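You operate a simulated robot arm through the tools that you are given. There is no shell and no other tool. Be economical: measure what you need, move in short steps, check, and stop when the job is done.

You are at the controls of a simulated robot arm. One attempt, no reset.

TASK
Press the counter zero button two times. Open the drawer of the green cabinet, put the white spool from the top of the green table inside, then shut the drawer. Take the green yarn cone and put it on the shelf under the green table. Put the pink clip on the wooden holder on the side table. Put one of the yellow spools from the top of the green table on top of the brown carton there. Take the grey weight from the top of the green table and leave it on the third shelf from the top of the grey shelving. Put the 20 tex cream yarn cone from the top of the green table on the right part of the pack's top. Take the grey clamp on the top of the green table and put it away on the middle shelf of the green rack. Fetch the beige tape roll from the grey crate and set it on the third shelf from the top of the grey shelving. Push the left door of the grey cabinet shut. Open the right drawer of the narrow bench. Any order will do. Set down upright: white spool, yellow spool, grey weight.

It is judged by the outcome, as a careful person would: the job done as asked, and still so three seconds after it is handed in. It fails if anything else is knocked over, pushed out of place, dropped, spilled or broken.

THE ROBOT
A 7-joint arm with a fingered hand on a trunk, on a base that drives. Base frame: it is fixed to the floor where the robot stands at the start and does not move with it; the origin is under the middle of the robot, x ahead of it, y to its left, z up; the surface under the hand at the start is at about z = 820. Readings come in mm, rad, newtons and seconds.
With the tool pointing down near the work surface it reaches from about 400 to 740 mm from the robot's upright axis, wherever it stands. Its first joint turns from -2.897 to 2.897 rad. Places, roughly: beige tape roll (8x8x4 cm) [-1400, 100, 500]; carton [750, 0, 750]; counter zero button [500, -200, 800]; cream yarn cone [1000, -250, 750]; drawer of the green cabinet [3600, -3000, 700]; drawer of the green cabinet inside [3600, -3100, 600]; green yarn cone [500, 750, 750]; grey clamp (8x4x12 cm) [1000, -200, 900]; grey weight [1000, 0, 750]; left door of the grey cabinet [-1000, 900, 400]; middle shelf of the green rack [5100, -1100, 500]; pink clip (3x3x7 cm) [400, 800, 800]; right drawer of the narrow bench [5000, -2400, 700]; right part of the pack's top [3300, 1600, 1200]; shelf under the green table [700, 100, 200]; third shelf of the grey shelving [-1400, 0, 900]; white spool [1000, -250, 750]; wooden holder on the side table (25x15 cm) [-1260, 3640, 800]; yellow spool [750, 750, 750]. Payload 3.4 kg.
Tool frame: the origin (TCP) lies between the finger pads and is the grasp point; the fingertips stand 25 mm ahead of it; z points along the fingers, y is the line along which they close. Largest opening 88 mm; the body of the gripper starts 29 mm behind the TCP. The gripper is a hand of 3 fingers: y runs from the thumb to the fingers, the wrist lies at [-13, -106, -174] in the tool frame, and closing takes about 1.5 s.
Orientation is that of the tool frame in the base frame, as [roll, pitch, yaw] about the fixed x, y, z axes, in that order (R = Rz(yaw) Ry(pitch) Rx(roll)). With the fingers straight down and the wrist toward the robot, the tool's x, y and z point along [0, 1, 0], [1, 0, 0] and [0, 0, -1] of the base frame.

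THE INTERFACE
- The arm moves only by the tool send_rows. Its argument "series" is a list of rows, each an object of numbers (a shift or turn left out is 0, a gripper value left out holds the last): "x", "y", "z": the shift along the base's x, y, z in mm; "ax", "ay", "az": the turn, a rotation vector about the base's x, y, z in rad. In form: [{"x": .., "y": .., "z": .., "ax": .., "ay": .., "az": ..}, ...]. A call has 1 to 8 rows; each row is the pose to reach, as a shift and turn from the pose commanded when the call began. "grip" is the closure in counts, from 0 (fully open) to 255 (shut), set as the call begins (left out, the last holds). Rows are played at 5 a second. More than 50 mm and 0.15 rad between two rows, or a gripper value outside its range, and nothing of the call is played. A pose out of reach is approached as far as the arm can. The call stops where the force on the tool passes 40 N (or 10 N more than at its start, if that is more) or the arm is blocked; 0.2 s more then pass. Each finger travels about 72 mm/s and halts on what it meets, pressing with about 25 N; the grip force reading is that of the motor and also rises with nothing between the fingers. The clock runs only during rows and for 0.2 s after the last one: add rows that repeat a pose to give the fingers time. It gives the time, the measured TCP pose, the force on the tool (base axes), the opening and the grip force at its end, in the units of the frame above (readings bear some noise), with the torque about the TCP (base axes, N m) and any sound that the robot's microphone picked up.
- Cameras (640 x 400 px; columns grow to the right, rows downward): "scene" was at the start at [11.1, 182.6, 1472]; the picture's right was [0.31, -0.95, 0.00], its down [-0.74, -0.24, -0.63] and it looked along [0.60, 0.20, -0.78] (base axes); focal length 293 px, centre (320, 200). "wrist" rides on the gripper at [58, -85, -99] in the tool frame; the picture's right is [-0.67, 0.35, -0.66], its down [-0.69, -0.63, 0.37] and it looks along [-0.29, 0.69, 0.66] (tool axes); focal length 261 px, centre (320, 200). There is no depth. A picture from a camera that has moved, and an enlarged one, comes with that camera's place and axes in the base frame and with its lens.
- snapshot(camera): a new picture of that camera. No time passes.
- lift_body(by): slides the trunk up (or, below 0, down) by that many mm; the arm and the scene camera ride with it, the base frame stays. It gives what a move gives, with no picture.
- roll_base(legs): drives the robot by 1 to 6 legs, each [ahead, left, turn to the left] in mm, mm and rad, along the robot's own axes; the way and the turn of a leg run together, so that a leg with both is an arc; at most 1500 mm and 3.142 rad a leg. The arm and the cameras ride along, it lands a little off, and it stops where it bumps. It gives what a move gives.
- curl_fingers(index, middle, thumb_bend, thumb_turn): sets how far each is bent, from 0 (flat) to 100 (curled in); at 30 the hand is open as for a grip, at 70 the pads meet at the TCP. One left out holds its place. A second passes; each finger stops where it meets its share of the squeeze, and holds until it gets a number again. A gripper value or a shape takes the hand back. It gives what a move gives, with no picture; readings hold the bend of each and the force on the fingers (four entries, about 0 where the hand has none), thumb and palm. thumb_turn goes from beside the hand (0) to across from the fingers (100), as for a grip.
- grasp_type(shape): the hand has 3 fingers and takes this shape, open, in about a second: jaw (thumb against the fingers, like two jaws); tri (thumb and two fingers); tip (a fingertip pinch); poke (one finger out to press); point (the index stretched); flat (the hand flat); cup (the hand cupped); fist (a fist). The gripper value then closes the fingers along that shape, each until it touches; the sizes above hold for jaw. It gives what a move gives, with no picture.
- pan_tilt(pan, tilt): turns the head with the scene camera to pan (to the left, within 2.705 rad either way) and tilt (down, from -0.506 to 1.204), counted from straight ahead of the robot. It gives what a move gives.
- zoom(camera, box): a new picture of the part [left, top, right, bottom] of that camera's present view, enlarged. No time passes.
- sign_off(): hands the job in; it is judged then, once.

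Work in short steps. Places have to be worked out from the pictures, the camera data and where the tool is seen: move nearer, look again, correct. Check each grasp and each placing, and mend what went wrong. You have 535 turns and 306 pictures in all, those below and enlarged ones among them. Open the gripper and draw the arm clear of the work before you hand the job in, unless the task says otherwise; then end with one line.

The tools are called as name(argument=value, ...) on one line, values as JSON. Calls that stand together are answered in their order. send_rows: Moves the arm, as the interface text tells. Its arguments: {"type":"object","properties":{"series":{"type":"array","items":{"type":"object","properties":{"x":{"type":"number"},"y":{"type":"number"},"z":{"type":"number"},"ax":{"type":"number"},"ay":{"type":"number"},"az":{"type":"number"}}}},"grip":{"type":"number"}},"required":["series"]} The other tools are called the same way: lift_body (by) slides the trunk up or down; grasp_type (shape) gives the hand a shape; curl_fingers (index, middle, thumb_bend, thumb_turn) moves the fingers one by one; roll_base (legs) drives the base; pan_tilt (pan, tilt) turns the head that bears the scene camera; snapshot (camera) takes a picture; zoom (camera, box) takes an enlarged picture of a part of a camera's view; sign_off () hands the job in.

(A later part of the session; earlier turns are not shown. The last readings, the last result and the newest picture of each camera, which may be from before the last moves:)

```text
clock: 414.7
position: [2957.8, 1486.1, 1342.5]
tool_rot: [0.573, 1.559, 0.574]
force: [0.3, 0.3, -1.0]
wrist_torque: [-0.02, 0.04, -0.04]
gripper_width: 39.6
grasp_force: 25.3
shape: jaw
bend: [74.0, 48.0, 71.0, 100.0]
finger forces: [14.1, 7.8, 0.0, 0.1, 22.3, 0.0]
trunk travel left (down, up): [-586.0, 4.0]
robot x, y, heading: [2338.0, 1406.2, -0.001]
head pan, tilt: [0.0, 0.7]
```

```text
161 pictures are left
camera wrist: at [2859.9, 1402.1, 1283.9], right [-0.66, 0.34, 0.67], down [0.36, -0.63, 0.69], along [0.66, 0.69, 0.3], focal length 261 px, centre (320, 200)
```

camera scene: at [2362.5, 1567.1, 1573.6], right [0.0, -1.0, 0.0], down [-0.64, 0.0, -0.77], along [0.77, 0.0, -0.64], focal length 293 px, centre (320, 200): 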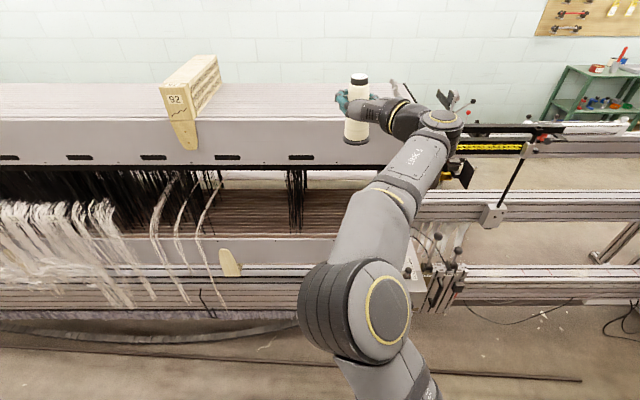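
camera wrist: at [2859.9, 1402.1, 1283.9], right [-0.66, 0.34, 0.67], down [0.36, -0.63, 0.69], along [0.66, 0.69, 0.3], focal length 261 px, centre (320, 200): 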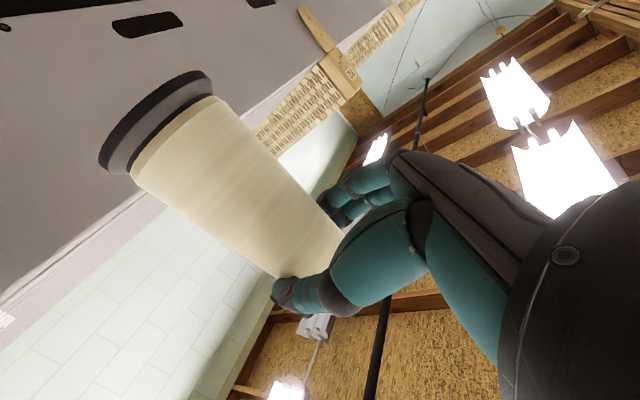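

Matching both cameras, the pack's top is at z≈1258 with its front edge at x≈3031. The cone bottom must clear it, so I raise to z 1405, then drive ahead to put the cone over the middle of the right part.

send_rows(series=[{"z": 30}, {"z": 62}, {"z": 62}])

roll_base(legs=[[175, 0, 0]])

snapshot(camera="scene")

snapshot(camera="wrist")

```text
clock: 415.5
position: [2957.4, 1487.8, 1405.1]
tool_rot: [0.497, 1.56, 0.498]
force: [-0.1, -0.4, -0.7]
wrist_torque: [0.02, 0.03, 0.0]
gripper_width: 39.5
grasp_force: 25.0
shape: jaw
bend: [74.0, 48.0, 71.0, 100.0]
finger forces: [14.1, 7.8, 0.0, 0.0, 22.3, 0.1]
trunk travel left (down, up): [-586.0, 4.0]
robot x, y, heading: [2341.1, 1405.8, -0.001]
head pan, tilt: [0.0, 0.7]
```

```text
clock: 417.0
position: [3134.3, 1485.1, 1404.5]
tool_rot: [0.398, 1.559, 0.396]
force: [-0.1, -0.9, -0.2]
wrist_torque: [0.02, 0.0, -0.01]
gripper_width: 39.6
grasp_force: 25.0
shape: jaw
bend: [74.0, 48.0, 71.0, 100.0]
finger forces: [14.1, 7.9, 0.0, 0.0, 22.4, 0.1]
trunk travel left (down, up): [-586.0, 4.0]
robot x, y, heading: [2517.2, 1407.1, -0.004]
head pan, tilt: [0.0, 0.7]
```

```text
160 pictures are left
camera scene: at [2541.9, 1566.6, 1573.5], right [0.0, -1.0, 0.0], down [-0.64, 0.0, -0.76], along [0.76, 0.0, -0.64], focal length 293 px, centre (320, 200)
```

scene: 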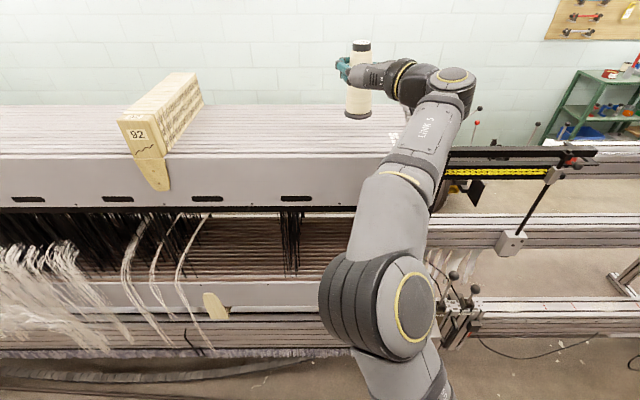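

```text
159 pictures are left
camera wrist: at [3037.0, 1400.3, 1345.0], right [-0.66, 0.35, 0.67], down [0.36, -0.63, 0.69], along [0.66, 0.69, 0.3], focal length 261 px, centre (320, 200)
```

wrist: 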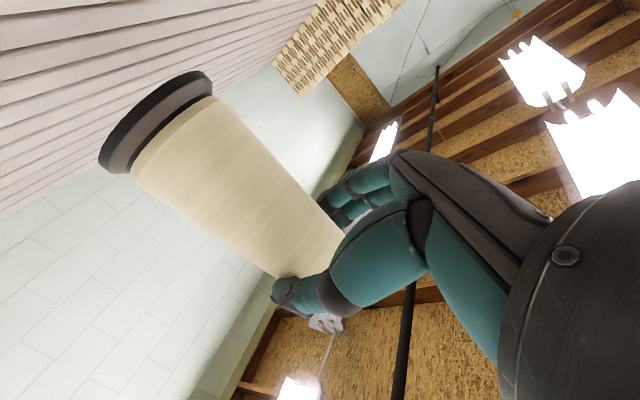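

The slatted top lies right below. I go 60 mm further in for margin, then lower slowly to contact.

send_rows(series=[{"x": 30}, {"x": 60}, {"x": 60, "z": -15}, {"x": 60, "z": -30}, {"x": 60, "z": -40}])

snapshot(camera="scene")

snapshot(camera="wrist")

```text
clock: 418.2
position: [3194.0, 1483.2, 1363.0]
tool_rot: [0.463, 1.558, 0.461]
force: [0.0, -0.6, -0.2]
wrist_torque: [-0.02, 0.01, 0.01]
gripper_width: 39.5
grasp_force: 24.8
shape: jaw
bend: [74.0, 48.0, 71.0, 100.0]
finger forces: [14.1, 7.8, 0.0, 0.0, 22.3, 0.0]
trunk travel left (down, up): [-586.0, 4.0]
robot x, y, heading: [2517.2, 1408.5, -0.008]
head pan, tilt: [0.0, 0.7]
```

```text
158 pictures are left
camera scene: at [2540.7, 1566.6, 1573.5], right [0.0, -1.0, 0.0], down [-0.64, 0.0, -0.76], along [0.76, 0.0, -0.64], focal length 293 px, centre (320, 200)
```

scene: 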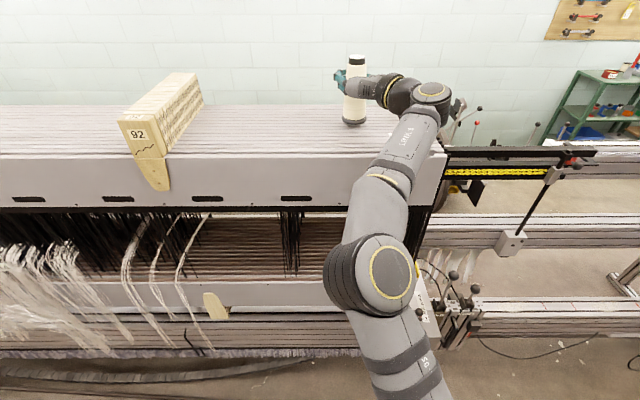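

```text
157 pictures are left
camera wrist: at [3096.3, 1400.1, 1305.3], right [-0.66, 0.35, 0.67], down [0.36, -0.63, 0.69], along [0.66, 0.69, 0.3], focal length 261 px, centre (320, 200)
```

wrist: 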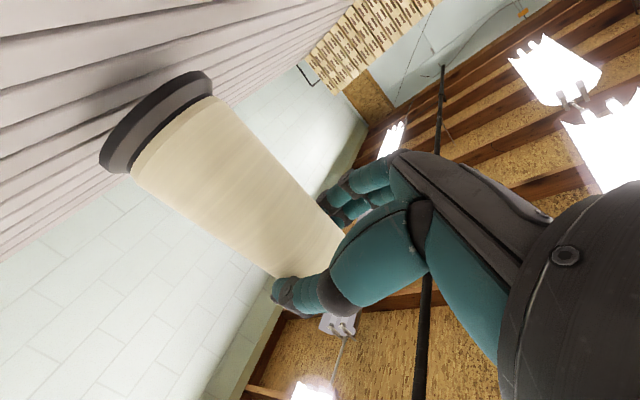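

The cone is between the front and back edges. I lower in small steps until it touches.

send_rows(series=[{"z": -5}, {"z": -10}, {"z": -15}, {"z": -20}, {"z": -25}, {"z": -30}, {"z": -35}, {"z": -40}])

snapshot(camera="wrist")

```text
clock: 420.1
position: [3191.7, 1483.2, 1331.3]
tool_rot: [0.378, 1.542, 0.375]
force: [4.9, -0.7, 23.2]
wrist_torque: [0.14, -0.34, 0.01]
gripper_width: 40.0
grasp_force: 25.1
shape: jaw
bend: [74.0, 48.0, 66.0, 100.0]
finger forces: [16.0, 8.7, 0.1, 0.1, 24.8, 0.1]
trunk travel left (down, up): [-586.0, 4.0]
robot x, y, heading: [2516.7, 1409.8, -0.004]
head pan, tilt: [0.0, 0.7]
stopped in row 8: the force on the tool passed its limit at 41 N (the readings are from after the stop); the commanded pose is now the measured one
```

```text
156 pictures are left
camera wrist: at [3094.3, 1400.0, 1270.7], right [-0.67, 0.34, 0.66], down [0.35, -0.64, 0.69], along [0.66, 0.69, 0.31], focal length 261 px, centre (320, 200)
```

wrist: 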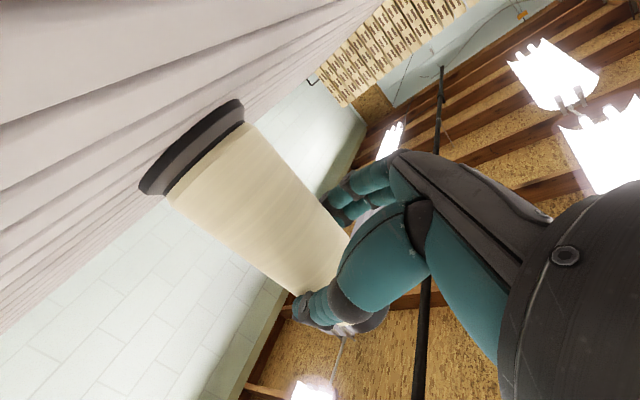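

Contact made; the cone's base is flush with the top. I ease up a little and release.

send_rows(series=[{"z": 4}, {"z": 4}])

send_rows(series=[{}, {}, {}, {}, {}, {}, {}, {}], grip=0)

snapshot(camera="wrist")

roll_base(legs=[[-150, 0, 0]])

snapshot(camera="scene")

snapshot(camera="wrist")

```text
clock: 420.7
position: [3191.9, 1484.5, 1331.6]
tool_rot: [0.421, 1.548, 0.418]
force: [1.5, -1.9, 16.4]
wrist_torque: [0.11, -0.26, -0.05]
gripper_width: 40.2
grasp_force: 25.1
shape: jaw
bend: [74.0, 48.0, 66.0, 100.0]
finger forces: [15.0, 8.0, 0.0, 0.0, 24.6, 0.0]
trunk travel left (down, up): [-586.0, 4.0]
robot x, y, heading: [2515.1, 1410.2, -0.006]
head pan, tilt: [0.0, 0.7]
```

```text
clock: 422.5
position: [3194.2, 1484.6, 1330.8]
tool_rot: [0.422, 1.552, 0.421]
force: [0.2, -0.5, 0.1]
wrist_torque: [0.01, 0.03, -0.01]
gripper_width: 87.5
grasp_force: 0.1
shape: jaw
bend: [30.0, 30.0, 30.0, 98.0]
finger forces: [0.0, 0.0, 0.1, 0.0, 0.0, 0.0]
trunk travel left (down, up): [-586.0, 4.0]
robot x, y, heading: [2511.7, 1404.8, -0.01]
head pan, tilt: [0.0, 0.7]
```

```text
155 pictures are left
camera wrist: at [3095.7, 1400.7, 1271.3], right [-0.67, 0.34, 0.66], down [0.35, -0.64, 0.69], along [0.66, 0.69, 0.3], focal length 261 px, centre (320, 200)
```

wrist: 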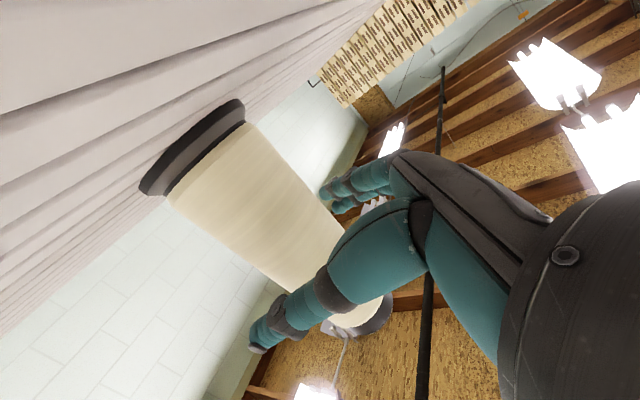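

```text
clock: 423.9
position: [3041.4, 1486.5, 1331.5]
tool_rot: [0.442, 1.551, 0.44]
force: [0.5, 0.4, 1.0]
wrist_torque: [0.02, 0.03, 0.01]
gripper_width: 87.7
grasp_force: 0.1
shape: jaw
bend: [30.0, 30.0, 30.0, 98.0]
finger forces: [0.0, 0.0, 0.0, 0.0, 0.0, 0.0]
trunk travel left (down, up): [-586.0, 4.0]
robot x, y, heading: [2369.2, 1406.8, -0.004]
head pan, tilt: [0.0, 0.7]
```

```text
154 pictures are left
camera scene: at [2388.4, 1567.2, 1573.5], right [0.0, -1.0, 0.0], down [-0.64, 0.0, -0.77], along [0.77, 0.0, -0.64], focal length 293 px, centre (320, 200)
```

scene: 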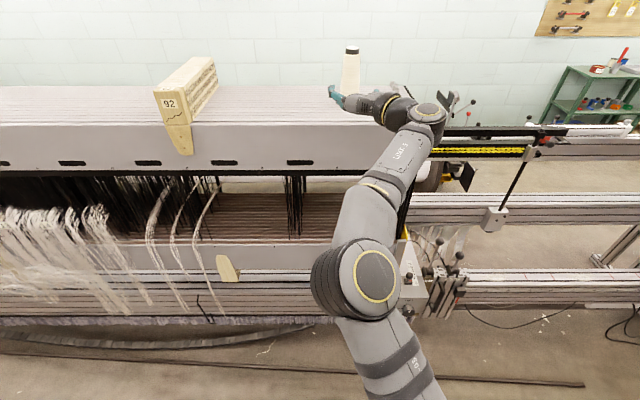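

```text
153 pictures are left
camera wrist: at [2943.9, 1402.2, 1271.9], right [-0.67, 0.34, 0.66], down [0.35, -0.64, 0.69], along [0.66, 0.69, 0.3], focal length 261 px, centre (320, 200)
```

wrist: 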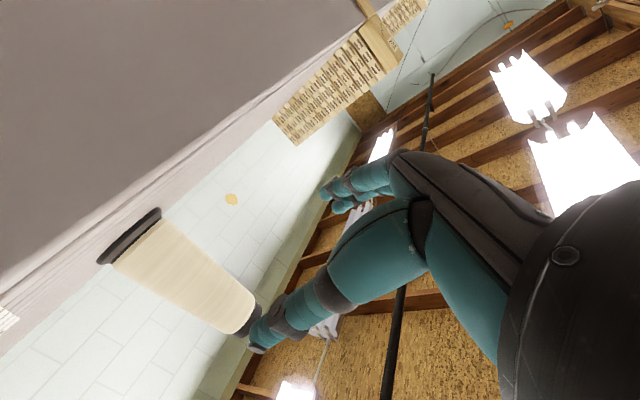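

The 20 tex cone stands on the right part of the pack's top. I back away, lower the arm and turn the hand back to pointing down.

roll_base(legs=[[-420, 0, 0]])

send_rows(series=[{"z": -40, "x": -15}, {"z": -80, "x": -30}, {"z": -120, "x": -45}, {"z": -160, "x": -60}, {"z": -200, "x": -80}, {"z": -230, "x": -100}])

send_rows(series=[{"ax": 0.145}, {"ax": 0.29}, {"ax": 0.435}, {"ax": 0.58}, {"ax": 0.725}, {"ax": 0.87}, {"ax": 1.01}, {"ax": 1.15}])

send_rows(series=[{"ax": 0.14}, {"ax": 0.28}, {"ax": 0.42}, {"ax": 0.42}])

send_rows(series=[{"ay": 0.145}, {"ay": 0.29}, {"ay": 0.435}, {"ay": 0.58}, {"ay": 0.725}, {"ay": 0.87}, {"ay": 1.01}, {"ay": 1.15}])

send_rows(series=[{"ay": 0.14}, {"ay": 0.28}, {"ay": 0.42}, {"ay": 0.42}])

```text
clock: 426.5
position: [2620.6, 1488.6, 1330.1]
tool_rot: [0.439, 1.552, 0.438]
force: [0.8, 0.6, -0.2]
wrist_torque: [-0.02, -0.02, 0.01]
gripper_width: 87.5
grasp_force: 0.0
shape: jaw
bend: [30.0, 30.0, 30.0, 98.0]
finger forces: [0.1, 0.1, 0.0, 0.0, 0.1, 0.0]
trunk travel left (down, up): [-586.0, 4.0]
robot x, y, heading: [1947.5, 1410.7, -0.005]
head pan, tilt: [0.0, 0.7]
```

```text
clock: 427.9
position: [2521.0, 1488.5, 1102.0]
tool_rot: [0.479, 1.551, 0.477]
force: [0.6, 0.4, -0.2]
wrist_torque: [0.02, 0.0, 0.02]
gripper_width: 87.6
grasp_force: 0.0
shape: jaw
bend: [30.0, 30.0, 30.0, 98.0]
finger forces: [0.0, 0.1, 0.0, 0.0, 0.0, 0.0]
trunk travel left (down, up): [-586.0, 4.0]
robot x, y, heading: [1945.7, 1410.4, -0.006]
head pan, tilt: [0.0, 0.7]
```

```text
clock: 429.7
position: [2521.0, 1487.0, 1101.8]
tool_rot: [1.565, 0.409, 1.551]
force: [-0.3, 0.0, -0.8]
wrist_torque: [-0.02, 0.03, 0.03]
gripper_width: 87.7
grasp_force: 0.0
shape: jaw
bend: [30.0, 30.0, 30.0, 98.0]
finger forces: [0.1, 0.1, 0.0, 0.0, 0.0, 0.0]
trunk travel left (down, up): [-586.0, 4.0]
robot x, y, heading: [1940.6, 1408.5, -0.006]
head pan, tilt: [0.0, 0.7]
```

```text
clock: 430.7
position: [2520.9, 1487.0, 1101.0]
tool_rot: [1.573, -0.01, 1.555]
force: [0.0, -0.1, 0.5]
wrist_torque: [0.0, -0.01, -0.01]
gripper_width: 87.7
grasp_force: 0.0
shape: jaw
bend: [30.0, 30.0, 30.0, 98.0]
finger forces: [0.0, 0.0, 0.1, 0.0, 0.0, 0.0]
trunk travel left (down, up): [-586.0, 4.0]
robot x, y, heading: [1948.6, 1409.7, -0.002]
head pan, tilt: [0.0, 0.7]
```

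```text
clock: 432.5
position: [2521.1, 1486.0, 1100.0]
tool_rot: [2.723, 0.013, 1.559]
force: [-0.4, 0.2, 0.3]
wrist_torque: [-0.01, 0.02, 0.02]
gripper_width: 87.5
grasp_force: 0.1
shape: jaw
bend: [30.0, 30.0, 30.0, 98.0]
finger forces: [0.0, 0.1, 0.0, 0.1, 0.0, 0.0]
trunk travel left (down, up): [-586.0, 4.0]
robot x, y, heading: [1944.4, 1411.6, -0.003]
head pan, tilt: [0.0, 0.7]
```

```text
clock: 433.5
position: [2521.2, 1487.4, 1100.7]
tool_rot: [-3.139, 0.017, 1.564]
force: [0.3, -0.4, 0.3]
wrist_torque: [-0.01, 0.02, 0.0]
gripper_width: 87.6
grasp_force: 0.1
shape: jaw
bend: [30.0, 30.0, 30.0, 98.0]
finger forces: [0.0, 0.1, 0.1, 0.0, 0.0, 0.0]
trunk travel left (down, up): [-586.0, 4.0]
robot x, y, heading: [1946.1, 1409.6, -0.005]
head pan, tilt: [0.0, 0.7]
```

The hand points down again. I retract it and drive to face the table near the weight.

send_rows(series=[{"x": -45, "y": -20, "ay": -0.017}, {"x": -90, "y": -40, "ay": -0.017}, {"x": -130, "y": -60, "ay": -0.017}, {"x": -150, "y": -75, "ay": -0.017}])

roll_base(legs=[[0, -700, 0], [0, -670, 0], [0, 0, 3.14], [440, 0, 0]])

pan_tilt(pan=0.0, tilt=1.0)

snapshot(camera="scene")

snapshot(camera="wrist")

```text
clock: 434.5
position: [2371.4, 1410.6, 1099.4]
tool_rot: [3.128, 0.017, 1.563]
force: [-0.2, -0.2, -0.1]
wrist_torque: [0.04, 0.02, -0.01]
gripper_width: 87.7
grasp_force: 0.0
shape: jaw
bend: [30.0, 30.0, 30.0, 98.0]
finger forces: [0.1, 0.0, 0.1, 0.1, 0.1, 0.0]
out of reach, approached as far as the arm can: row 2
trunk travel left (down, up): [-586.0, 4.0]
robot x, y, heading: [1943.9, 1410.5, -0.002]
head pan, tilt: [0.0, 0.7]
```

```text
clock: 451.1
position: [1072.9, 94.7, 1100.6]
tool_rot: [3.127, 0.017, -1.618]
force: [0.2, -0.8, 0.4]
wrist_torque: [0.0, 0.0, 0.0]
gripper_width: 87.7
grasp_force: 0.0
shape: jaw
bend: [30.0, 30.0, 30.0, 98.0]
finger forces: [0.0, 0.0, 0.1, 0.0, 0.1, 0.0]
trunk travel left (down, up): [-586.0, 4.0]
robot x, y, heading: [1497.7, 75.8, 3.1]
head pan, tilt: [0.0, 0.7]
```

```text
clock: 451.9
position: [1073.9, 92.9, 1101.1]
tool_rot: [3.126, 0.016, -1.618]
force: [1.4, 1.0, 0.4]
wrist_torque: [0.01, 0.0, 0.05]
gripper_width: 87.7
grasp_force: 0.0
shape: jaw
bend: [30.0, 30.0, 30.0, 98.0]
finger forces: [0.0, 0.0, 0.0, 0.1, 0.0, 0.1]
trunk travel left (down, up): [-586.0, 4.0]
robot x, y, heading: [1499.0, 76.8, 3.096]
head pan, tilt: [0.0, 1.0]
```

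```text
152 pictures are left
camera scene: at [1483.3, -79.0, 1550.2], right [0.04, 1.0, 0.0], down [0.84, -0.04, -0.54], along [-0.54, 0.02, -0.84], focal length 293 px, centre (320, 200)
```

scene: 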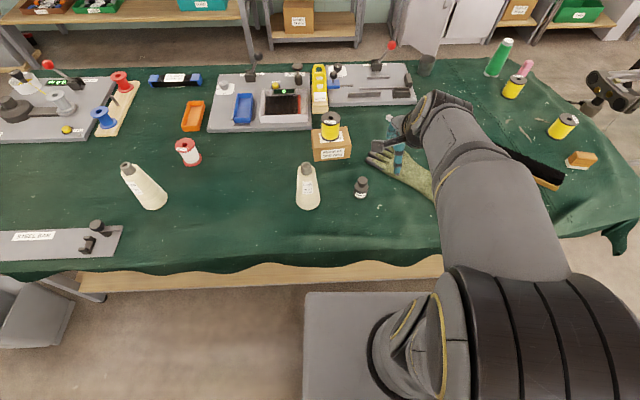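

```text
151 pictures are left
camera wrist: at [1157.9, 30.3, 1198.4], right [-0.31, 0.67, 0.67], down [0.66, 0.66, -0.36], along [-0.69, 0.33, -0.64], focal length 261 px, centre (320, 200)
```

wrist: 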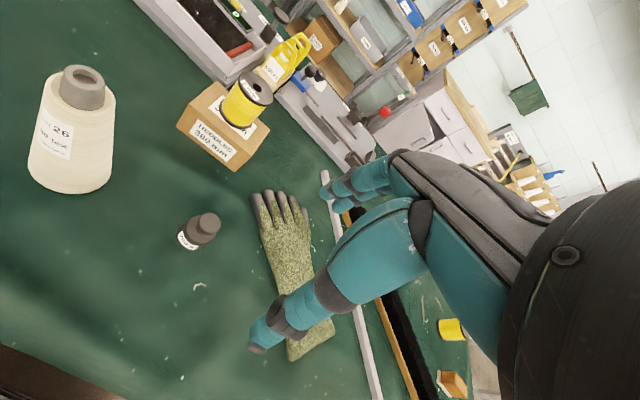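

The 200 g weight triangulates to (977,66), top z≈858. I move above it and check again lower down.

send_rows(series=[{"x": -40, "y": -10}, {"x": -80, "y": -20, "z": -30}, {"x": -97, "y": -27, "z": -70}, {"x": -97, "y": -27, "z": -110}, {"x": -97, "y": -27, "z": -150}, {"x": -97, "y": -27, "z": -150}])

snapshot(camera="wrist")

zoom(camera="scene", box=[290, 110, 450, 230])

```text
refused: row 2 steps farther than a row can; nothing moved
```

```text
150 pictures are left
camera wrist: at [1157.9, 30.3, 1198.4], right [-0.31, 0.67, 0.67], down [0.66, 0.66, -0.36], along [-0.69, 0.33, -0.64], focal length 261 px, centre (320, 200)
```

wrist: 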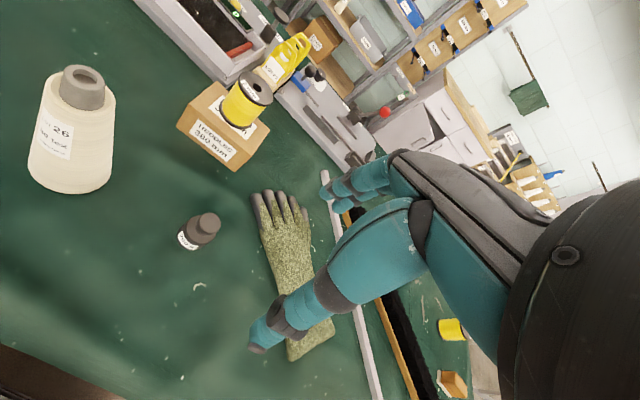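

```text
3.33 times, centred on (370, 170) of scene
camera zoom: at [1483.3, -79.0, 1550.2], right [0.04, 1.0, 0.0], down [0.84, -0.04, -0.54], along [-0.54, 0.02, -0.84], focal length 978 px, centre (153, 300)
```

zoom: 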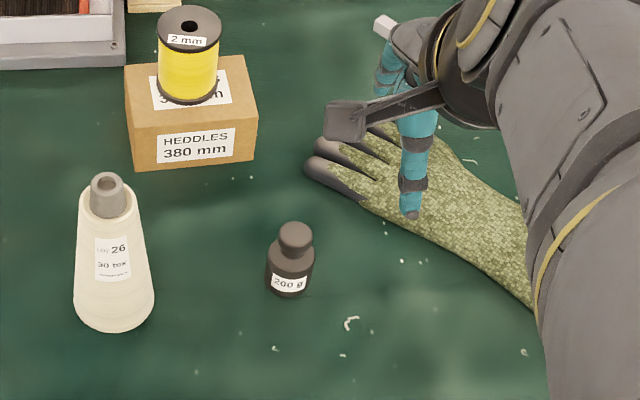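

One step was too long; resending with shorter rows.

send_rows(series=[{"x": -35, "y": -10}, {"x": -70, "y": -20, "z": -20}, {"x": -97, "y": -27, "z": -55}, {"x": -97, "y": -27, "z": -95}, {"x": -97, "y": -27, "z": -130}, {"x": -97, "y": -27, "z": -150}, {"x": -97, "y": -27, "z": -150}])

snapshot(camera="wrist")

zoom(camera="scene", box=[290, 110, 450, 230])

```text
clock: 453.5
position: [975.3, 66.6, 951.4]
tool_rot: [3.125, 0.017, -1.617]
force: [-0.6, 0.1, -1.1]
wrist_torque: [0.01, 0.03, -0.02]
gripper_width: 87.7
grasp_force: 0.1
shape: jaw
bend: [30.0, 30.0, 30.0, 98.0]
finger forces: [0.1, 0.0, 0.0, 0.1, 0.0, 0.0]
trunk travel left (down, up): [-586.0, 4.0]
robot x, y, heading: [1502.1, 78.7, 3.097]
head pan, tilt: [0.0, 1.0]
```

```text
148 pictures are left
camera wrist: at [1059.9, 3.4, 1048.6], right [-0.31, 0.67, 0.67], down [0.66, 0.66, -0.36], along [-0.69, 0.33, -0.64], focal length 261 px, centre (320, 200)
```

wrist: 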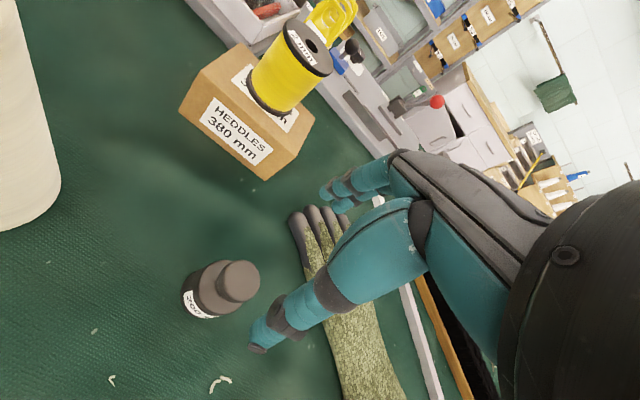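

```text
3.33 times, centred on (370, 170) of scene
camera zoom: at [1483.4, -79.0, 1550.1], right [0.04, 1.0, 0.0], down [0.84, -0.04, -0.54], along [-0.54, 0.02, -0.84], focal length 978 px, centre (153, 300)
```

zoom: 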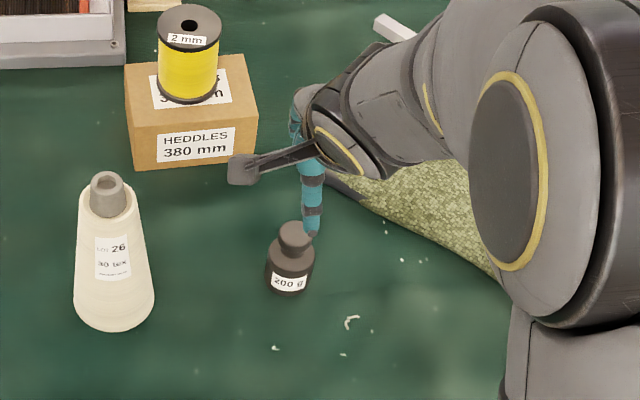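

The weight centre is about (983,66), top z≈868. I descend to TCP z 848 and close.

send_rows(series=[{"x": 7, "z": -35}, {"x": 7, "z": -70}, {"x": 7, "z": -92}, {"x": 7, "z": -103}, {"x": 7, "z": -103}])

snapshot(camera="wrist")

zoom(camera="scene", box=[290, 110, 450, 230])

```text
clock: 454.7
position: [984.3, 66.7, 847.9]
tool_rot: [3.124, 0.017, -1.617]
force: [-0.2, -0.1, -0.1]
wrist_torque: [-0.01, 0.0, 0.02]
gripper_width: 87.9
grasp_force: 0.1
shape: jaw
bend: [30.0, 30.0, 30.0, 98.0]
finger forces: [0.0, 0.1, 0.0, 0.0, 0.0, 0.0]
trunk travel left (down, up): [-586.0, 4.0]
robot x, y, heading: [1503.4, 76.5, 3.094]
head pan, tilt: [0.0, 1.0]
```

```text
146 pictures are left
camera wrist: at [1068.3, 3.2, 944.6], right [-0.31, 0.67, 0.67], down [0.66, 0.66, -0.36], along [-0.69, 0.33, -0.64], focal length 261 px, centre (320, 200)
```

wrist: 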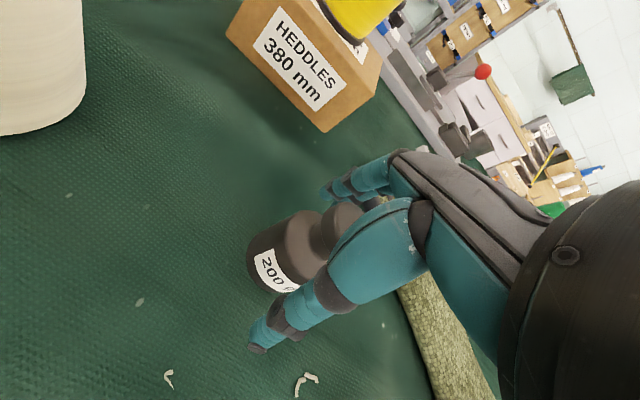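

```text
3.33 times, centred on (370, 170) of scene
camera zoom: at [1483.4, -79.0, 1550.1], right [0.04, 1.0, 0.0], down [0.84, -0.04, -0.54], along [-0.54, 0.02, -0.84], focal length 978 px, centre (153, 300)
```

zoom: 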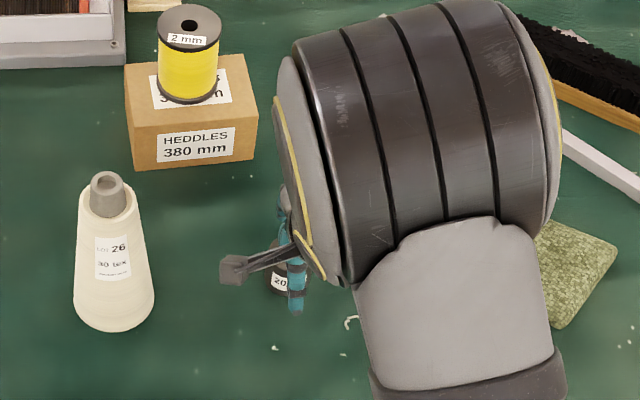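

The weight is centred between thumb and fingers. I close and lift.

send_rows(series=[{}, {}, {}, {}, {}, {}, {}, {}], grip=255)

send_rows(series=[{"z": 30}, {"z": 70}, {"z": 110}, {"z": 150}, {"z": 190}, {"z": 230}, {"z": 260}])

snapshot(camera="wrist")

snapshot(camera="scene")

```text
clock: 456.5
position: [983.6, 66.6, 846.3]
tool_rot: [3.128, 0.018, -1.618]
force: [-0.2, 1.2, -1.0]
wrist_torque: [-0.02, 0.05, 0.03]
gripper_width: 34.2
grasp_force: 25.3
shape: jaw
bend: [74.0, 52.0, 72.0, 100.0]
finger forces: [14.7, 7.3, 0.0, 0.0, 22.6, 0.0]
trunk travel left (down, up): [-586.0, 4.0]
robot x, y, heading: [1502.8, 77.1, 3.099]
head pan, tilt: [0.0, 1.0]
```

```text
clock: 458.1
position: [985.3, 66.1, 1109.1]
tool_rot: [3.126, 0.017, -1.616]
force: [0.1, 1.5, -2.0]
wrist_torque: [0.01, 0.03, 0.04]
gripper_width: 34.4
grasp_force: 24.9
shape: jaw
bend: [74.0, 52.0, 72.0, 100.0]
finger forces: [15.0, 7.3, 0.0, 0.0, 22.4, 0.0]
trunk travel left (down, up): [-586.0, 4.0]
robot x, y, heading: [1501.3, 78.9, 3.093]
head pan, tilt: [0.0, 1.0]
```

```text
144 pictures are left
camera wrist: at [1069.4, 3.0, 1206.8], right [-0.31, 0.67, 0.67], down [0.66, 0.66, -0.36], along [-0.69, 0.33, -0.65], focal length 261 px, centre (320, 200)
```

wrist: 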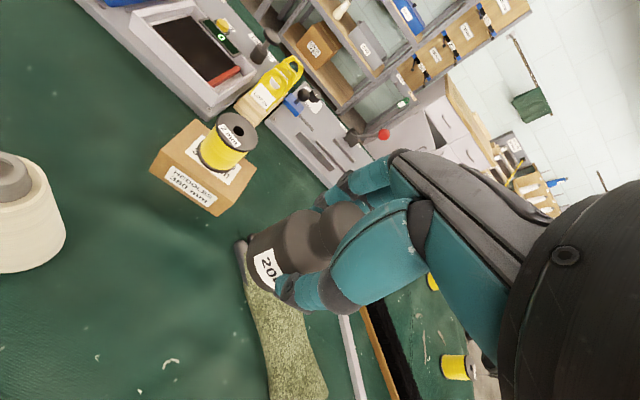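

```text
143 pictures are left
camera scene: at [1483.4, -79.0, 1550.1], right [0.04, 1.0, 0.0], down [0.84, -0.04, -0.54], along [-0.54, 0.02, -0.84], focal length 293 px, centre (320, 200)
```

scene: 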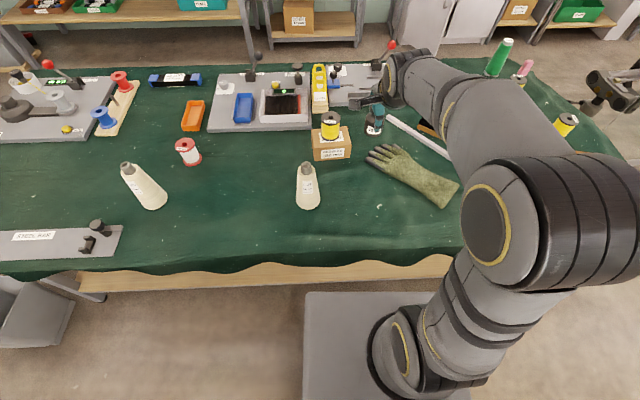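

The weight is held and the glove is undisturbed. I tuck the arm and drive round the table's right end to the grey shelving.

send_rows(series=[{"x": 45, "y": 8}, {"x": 90, "y": 16}])

roll_base(legs=[[-450, 0, 0.045], [0, 1000, 0], [0, 990, 0], [1100, 0, 0], [1050, 0, 0]])

roll_base(legs=[[0, -1000, 0], [0, -900, 0]])

pan_tilt(pan=0.0, tilt=0.6)

snapshot(camera="scene")

```text
clock: 458.7
position: [1072.6, 81.7, 1107.2]
tool_rot: [3.126, 0.017, -1.618]
force: [0.8, 0.4, -1.8]
wrist_torque: [0.01, 0.0, 0.01]
gripper_width: 34.1
grasp_force: 24.8
shape: jaw
bend: [74.0, 52.0, 72.0, 100.0]
finger forces: [15.0, 7.2, 0.1, 0.0, 22.6, 0.0]
trunk travel left (down, up): [-586.0, 4.0]
robot x, y, heading: [1501.9, 79.0, 3.1]
head pan, tilt: [0.0, 1.0]
```

```text
clock: 481.2
position: [-580.0, -2037.9, 1107.0]
tool_rot: [3.127, 0.018, -1.543]
force: [0.1, -0.2, -1.8]
wrist_torque: [0.0, -0.01, 0.04]
gripper_width: 34.3
grasp_force: 25.1
shape: jaw
bend: [74.0, 52.0, 72.0, 100.0]
finger forces: [15.1, 7.3, 0.1, 0.0, 22.6, 0.1]
trunk travel left (down, up): [-586.0, 4.0]
robot x, y, heading: [-151.7, -2010.2, -3.111]
head pan, tilt: [0.0, 1.0]
```

```text
clock: 490.7
position: [-622.7, -143.5, 1108.1]
tool_rot: [3.126, 0.017, -1.548]
force: [-0.3, 0.1, -2.1]
wrist_torque: [0.03, 0.0, 0.0]
gripper_width: 34.1
grasp_force: 25.0
shape: jaw
bend: [74.0, 52.0, 72.0, 100.0]
finger forces: [15.2, 7.3, 0.1, 0.1, 22.5, 0.0]
trunk travel left (down, up): [-586.0, 4.0]
robot x, y, heading: [-197.5, -117.9, -3.117]
head pan, tilt: [0.0, 1.0]
```

```text
clock: 491.6
position: [-623.7, -143.4, 1107.7]
tool_rot: [3.126, 0.016, -1.549]
force: [0.4, -0.4, -2.2]
wrist_torque: [0.0, 0.0, -0.01]
gripper_width: 34.4
grasp_force: 24.9
shape: jaw
bend: [74.0, 52.0, 72.0, 100.0]
finger forces: [15.1, 7.3, 0.0, 0.1, 22.5, 0.0]
trunk travel left (down, up): [-586.0, 4.0]
robot x, y, heading: [-197.3, -117.7, -3.118]
head pan, tilt: [0.0, 0.6]
```

```text
142 pictures are left
camera scene: at [-220.8, -276.3, 1582.0], right [-0.03, 1.0, 0.0], down [0.57, 0.01, -0.82], along [-0.82, -0.02, -0.57], focal length 293 px, centre (320, 200)
```

scene: 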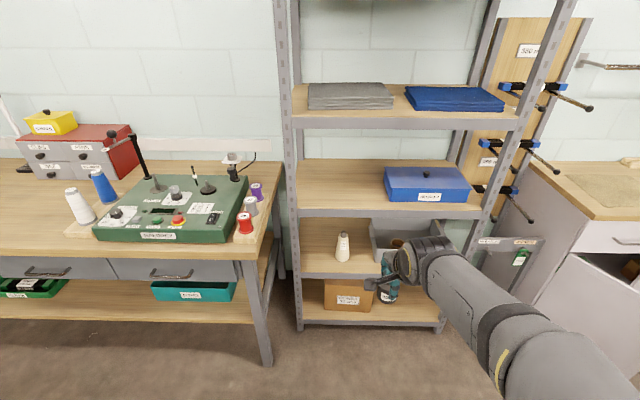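

The third shelf (with the blue box) has free space on its left. I straighten up, drive nearer, lower the hand and look for the shelf's exact height.

roll_base(legs=[[330, 0, -0.024]])

send_rows(series=[{"z": -35}, {"z": -70}, {"z": -105}, {"z": -135}, {"z": -135}])

snapshot(camera="scene")

snapshot(camera="wrist")

```text
clock: 493.8
position: [-954.9, -134.1, 1107.8]
tool_rot: [3.125, 0.017, -1.577]
force: [-0.4, -1.1, -2.0]
wrist_torque: [0.0, -0.02, 0.02]
gripper_width: 34.3
grasp_force: 25.4
shape: jaw
bend: [74.0, 52.0, 72.0, 100.0]
finger forces: [15.1, 7.3, 0.1, 0.0, 22.5, 0.0]
trunk travel left (down, up): [-586.0, 4.0]
robot x, y, heading: [-528.0, -121.1, 3.141]
head pan, tilt: [0.0, 0.6]
```

```text
clock: 495.0
position: [-954.6, -137.1, 981.9]
tool_rot: [3.131, 0.004, -1.572]
force: [0.6, -0.1, -1.8]
wrist_torque: [0.01, 0.02, -0.03]
gripper_width: 34.4
grasp_force: 24.7
shape: jaw
bend: [74.0, 52.0, 72.0, 100.0]
finger forces: [15.0, 7.3, 0.0, 0.1, 22.4, 0.1]
out of reach, approached as far as the arm can: row 4
trunk travel left (down, up): [-586.0, 4.0]
robot x, y, heading: [-526.1, -122.2, 3.136]
head pan, tilt: [0.0, 0.6]
```

```text
141 pictures are left
camera scene: at [-556.9, -279.2, 1582.1], right [0.0, 1.0, 0.0], down [0.57, 0.0, -0.82], along [-0.82, 0.0, -0.57], focal length 293 px, centre (320, 200)
```

scene: 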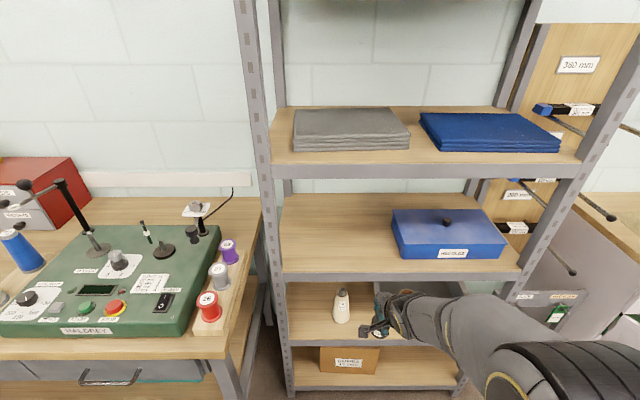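

```text
140 pictures are left
camera wrist: at [-867.6, -194.7, 1079.8], right [-0.34, 0.67, 0.66], down [0.63, 0.69, -0.37], along [-0.7, 0.29, -0.65], focal length 261 px, centre (320, 200)
```

wrist: 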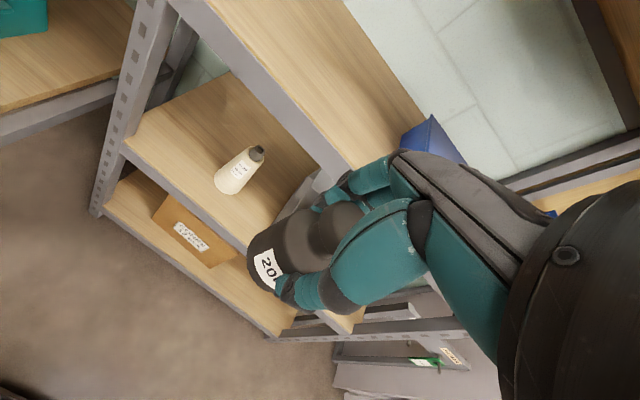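

The third shelf works out at z≈870, front edge x≈-1200, with the next shelf's lip at about z 1208. I drive in 150 mm and bring the weight down to about 30 mm above shelf level, just outside the edge.

roll_base(legs=[[120, 0, 0]])

send_rows(series=[{"x": -30}, {"x": -50, "z": -20}, {"x": -50, "z": -42}, {"x": -50, "z": -42}])

snapshot(camera="wrist")

snapshot(camera="scene")

```text
clock: 496.2
position: [-1076.6, -135.1, 980.5]
tool_rot: [3.132, 0.004, -1.576]
force: [0.3, 0.4, -2.5]
wrist_torque: [-0.01, 0.04, 0.01]
gripper_width: 34.1
grasp_force: 25.0
shape: jaw
bend: [74.0, 52.0, 72.0, 100.0]
finger forces: [14.9, 7.4, 0.0, 0.0, 22.3, 0.1]
trunk travel left (down, up): [-586.0, 4.0]
robot x, y, heading: [-651.2, -118.6, 3.141]
head pan, tilt: [0.0, 0.6]
```

```text
clock: 497.2
position: [-1123.7, -135.4, 940.4]
tool_rot: [3.131, 0.004, -1.576]
force: [0.9, 0.3, -2.2]
wrist_torque: [0.0, -0.03, -0.03]
gripper_width: 34.2
grasp_force: 25.1
shape: jaw
bend: [74.0, 52.0, 72.0, 100.0]
finger forces: [15.0, 7.4, 0.0, 0.1, 22.4, 0.1]
trunk travel left (down, up): [-586.0, 4.0]
robot x, y, heading: [-647.5, -118.2, 3.135]
head pan, tilt: [0.0, 0.6]
```

```text
139 pictures are left
camera wrist: at [-1038.4, -193.0, 1038.7], right [-0.34, 0.67, 0.66], down [0.63, 0.68, -0.37], along [-0.7, 0.29, -0.65], focal length 261 px, centre (320, 200)
```

wrist: 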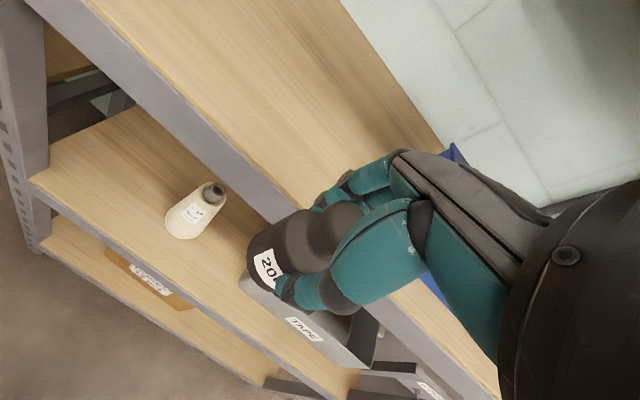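

```text
138 pictures are left
camera scene: at [-677.5, -278.6, 1582.1], right [0.01, 1.0, 0.0], down [0.56, 0.0, -0.83], along [-0.82, 0.01, -0.57], focal length 293 px, centre (320, 200)
```

scene: 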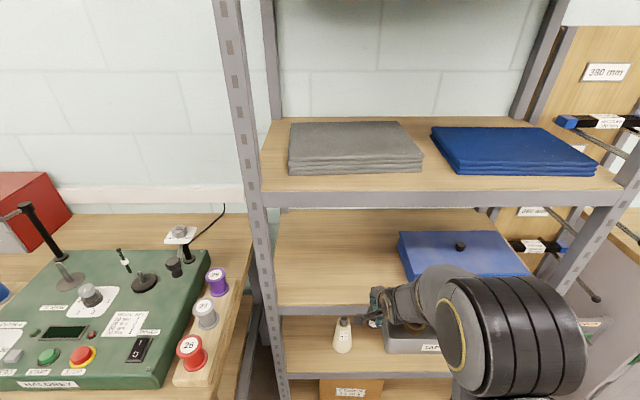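

Clear to enter. I move in to x≈-1290 at this height, then lower to contact.

send_rows(series=[{"x": -40, "y": -3}, {"x": -80, "y": -6}, {"x": -120, "y": -10}, {"x": -150, "y": -12}, {"x": -168, "y": -12}, {"x": -168, "y": -12}])

snapshot(camera="wrist")

snapshot(camera="scene")

```text
clock: 498.6
position: [-1292.9, -147.3, 939.4]
tool_rot: [3.133, 0.003, -1.577]
force: [-0.1, -1.2, -1.6]
wrist_torque: [0.02, 0.02, 0.02]
gripper_width: 33.8
grasp_force: 25.3
shape: jaw
bend: [74.0, 52.0, 72.0, 100.0]
finger forces: [15.1, 7.4, 0.1, 0.1, 22.3, 0.1]
trunk travel left (down, up): [-586.0, 4.0]
robot x, y, heading: [-647.9, -123.6, 3.133]
head pan, tilt: [0.0, 0.6]
```

```text
137 pictures are left
camera wrist: at [-1206.5, -206.3, 1037.9], right [-0.34, 0.67, 0.66], down [0.63, 0.68, -0.37], along [-0.7, 0.29, -0.65], focal length 261 px, centre (320, 200)
```

wrist: 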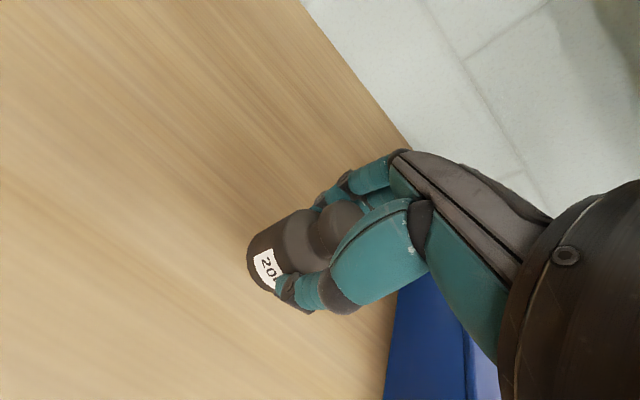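

```text
136 pictures are left
camera scene: at [-677.5, -278.6, 1582.1], right [0.01, 1.0, 0.0], down [0.57, 0.0, -0.82], along [-0.82, 0.01, -0.57], focal length 293 px, centre (320, 200)
```

scene: 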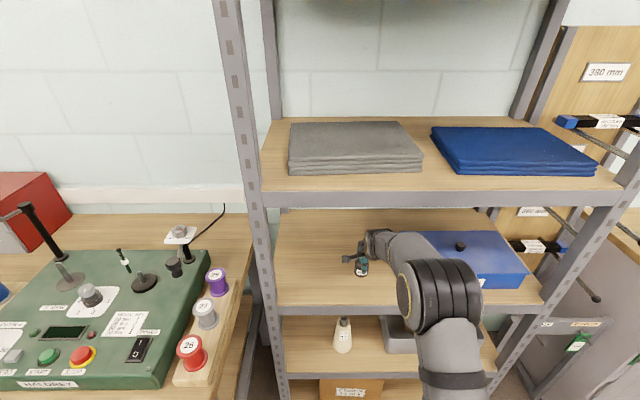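

The weight is over the free part of the shelf. I lower to contact.

send_rows(series=[{"z": -8}, {"z": -14}, {"z": -19}, {"z": -24}, {"z": -29}, {"z": -34}, {"z": -38}, {"z": -42}])

snapshot(camera="wrist")

```text
clock: 500.0
position: [-1294.7, -146.4, 915.8]
tool_rot: [3.113, 0.001, -1.578]
force: [4.4, 1.3, 19.5]
wrist_torque: [0.03, -0.24, -0.02]
gripper_width: 35.3
grasp_force: 25.0
shape: jaw
bend: [75.0, 53.0, 73.0, 100.0]
finger forces: [16.1, 8.5, 0.0, 0.0, 28.0, 0.0]
trunk travel left (down, up): [-586.0, 4.0]
robot x, y, heading: [-648.1, -121.5, 3.136]
head pan, tilt: [0.0, 0.6]
stopped in row 7: the force on the tool passed its limit at 42 N (the readings are from after the stop); the commanded pose is now the measured one
```

```text
135 pictures are left
camera wrist: at [-1206.6, -204.8, 1012.2], right [-0.33, 0.67, 0.67], down [0.62, 0.68, -0.38], along [-0.71, 0.29, -0.64], focal length 261 px, centre (320, 200)
```

wrist: 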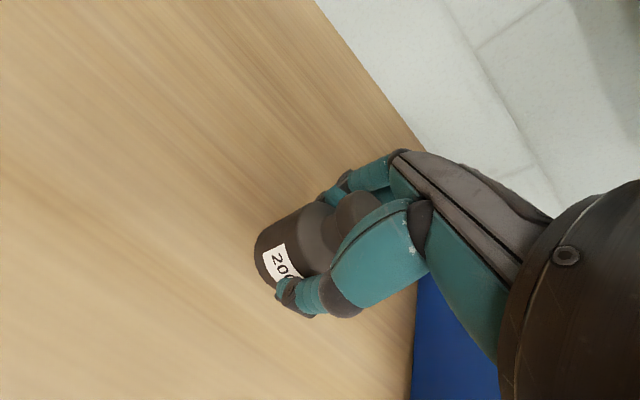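

The weight is down. I release; then, since the shelf above is close, I slide the open hand sideways (-y) off the weight before withdrawing.

send_rows(series=[{"z": 4}, {"z": 4}])

send_rows(series=[{}, {}, {}, {}, {}, {}, {}, {}], grip=0)

snapshot(camera="wrist")

```text
clock: 500.6
position: [-1293.4, -147.3, 914.5]
tool_rot: [3.12, 0.0, -1.579]
force: [-1.1, 2.3, 14.0]
wrist_torque: [0.01, -0.02, -0.02]
gripper_width: 35.1
grasp_force: 25.3
shape: jaw
bend: [74.0, 53.0, 73.0, 100.0]
finger forces: [17.5, 9.3, 0.0, 0.1, 24.6, 0.1]
trunk travel left (down, up): [-586.0, 4.0]
robot x, y, heading: [-646.4, -118.6, 3.133]
head pan, tilt: [0.0, 0.6]
```

```text
clock: 502.4
position: [-1295.3, -147.6, 915.0]
tool_rot: [3.122, 0.003, -1.578]
force: [-0.4, -0.5, -0.6]
wrist_torque: [-0.03, -0.01, -0.02]
gripper_width: 87.6
grasp_force: 0.1
shape: jaw
bend: [30.0, 30.0, 30.0, 98.0]
finger forces: [0.0, 0.1, 0.0, 0.0, 0.0, 0.1]
trunk travel left (down, up): [-586.0, 4.0]
robot x, y, heading: [-640.6, -120.8, 3.138]
head pan, tilt: [0.0, 0.6]
```

```text
134 pictures are left
camera wrist: at [-1207.4, -205.4, 1012.5], right [-0.33, 0.67, 0.66], down [0.63, 0.68, -0.38], along [-0.71, 0.29, -0.65], focal length 261 px, centre (320, 200)
```

wrist: 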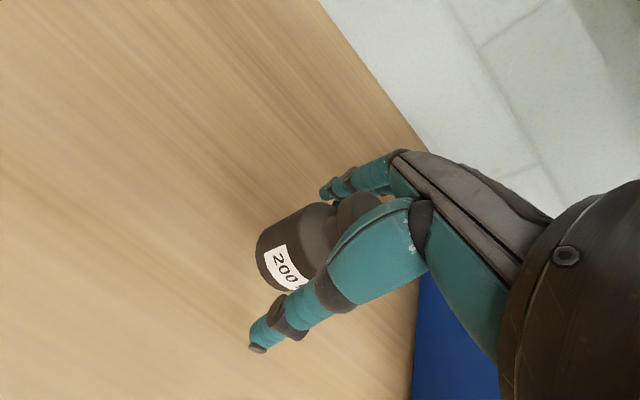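

The weight stands free. I slide the hand sideways, then back out.

send_rows(series=[{"z": 10}, {"z": 12, "y": -25}, {"z": 12, "y": -50}, {"z": 12, "y": -80}, {"z": 12, "y": -105}])

send_rows(series=[{"x": 40}, {"x": 80}, {"x": 120}, {"x": 160}, {"x": 200}])

snapshot(camera="wrist")

snapshot(camera="scene")

```text
clock: 503.6
position: [-1294.4, -252.7, 926.8]
tool_rot: [3.122, 0.002, -1.577]
force: [0.5, -0.2, -0.1]
wrist_torque: [-0.01, 0.01, -0.03]
gripper_width: 87.4
grasp_force: 0.1
shape: jaw
bend: [30.0, 30.0, 30.0, 98.0]
finger forces: [0.0, 0.0, 0.0, 0.0, 0.1, 0.1]
trunk travel left (down, up): [-586.0, 4.0]
robot x, y, heading: [-646.1, -118.8, 3.133]
head pan, tilt: [0.0, 0.6]
```

```text
clock: 504.8
position: [-1093.3, -249.5, 925.9]
tool_rot: [3.121, 0.0, -1.578]
force: [0.2, -0.2, 0.0]
wrist_torque: [-0.01, 0.01, 0.0]
gripper_width: 87.7
grasp_force: 0.1
shape: jaw
bend: [30.0, 30.0, 30.0, 98.0]
finger forces: [0.0, 0.1, 0.0, 0.0, 0.2, 0.0]
trunk travel left (down, up): [-586.0, 4.0]
robot x, y, heading: [-648.5, -121.6, 3.134]
head pan, tilt: [0.0, 0.6]
```

```text
133 pictures are left
camera wrist: at [-1005.7, -308.5, 1024.5], right [-0.33, 0.67, 0.66], down [0.63, 0.68, -0.38], along [-0.71, 0.29, -0.65], focal length 261 px, centre (320, 200)
```

wrist: 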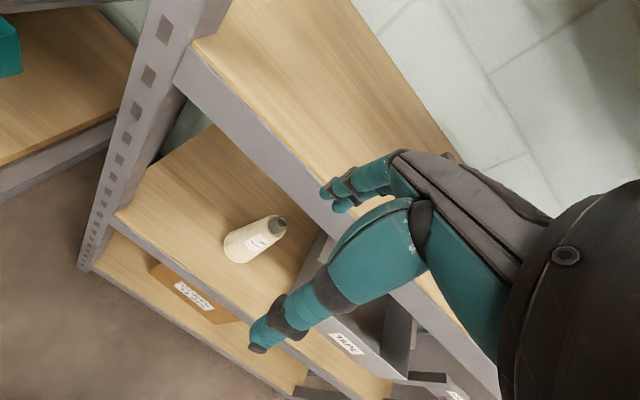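

```text
132 pictures are left
camera scene: at [-676.8, -278.6, 1582.1], right [0.01, 1.0, 0.0], down [0.56, 0.0, -0.83], along [-0.83, 0.01, -0.56], focal length 293 px, centre (320, 200)
```

scene: 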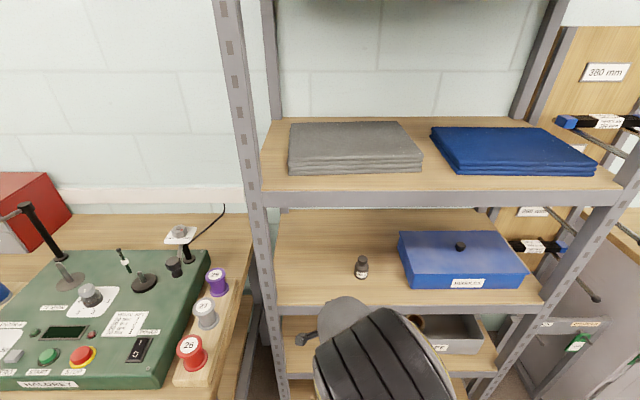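

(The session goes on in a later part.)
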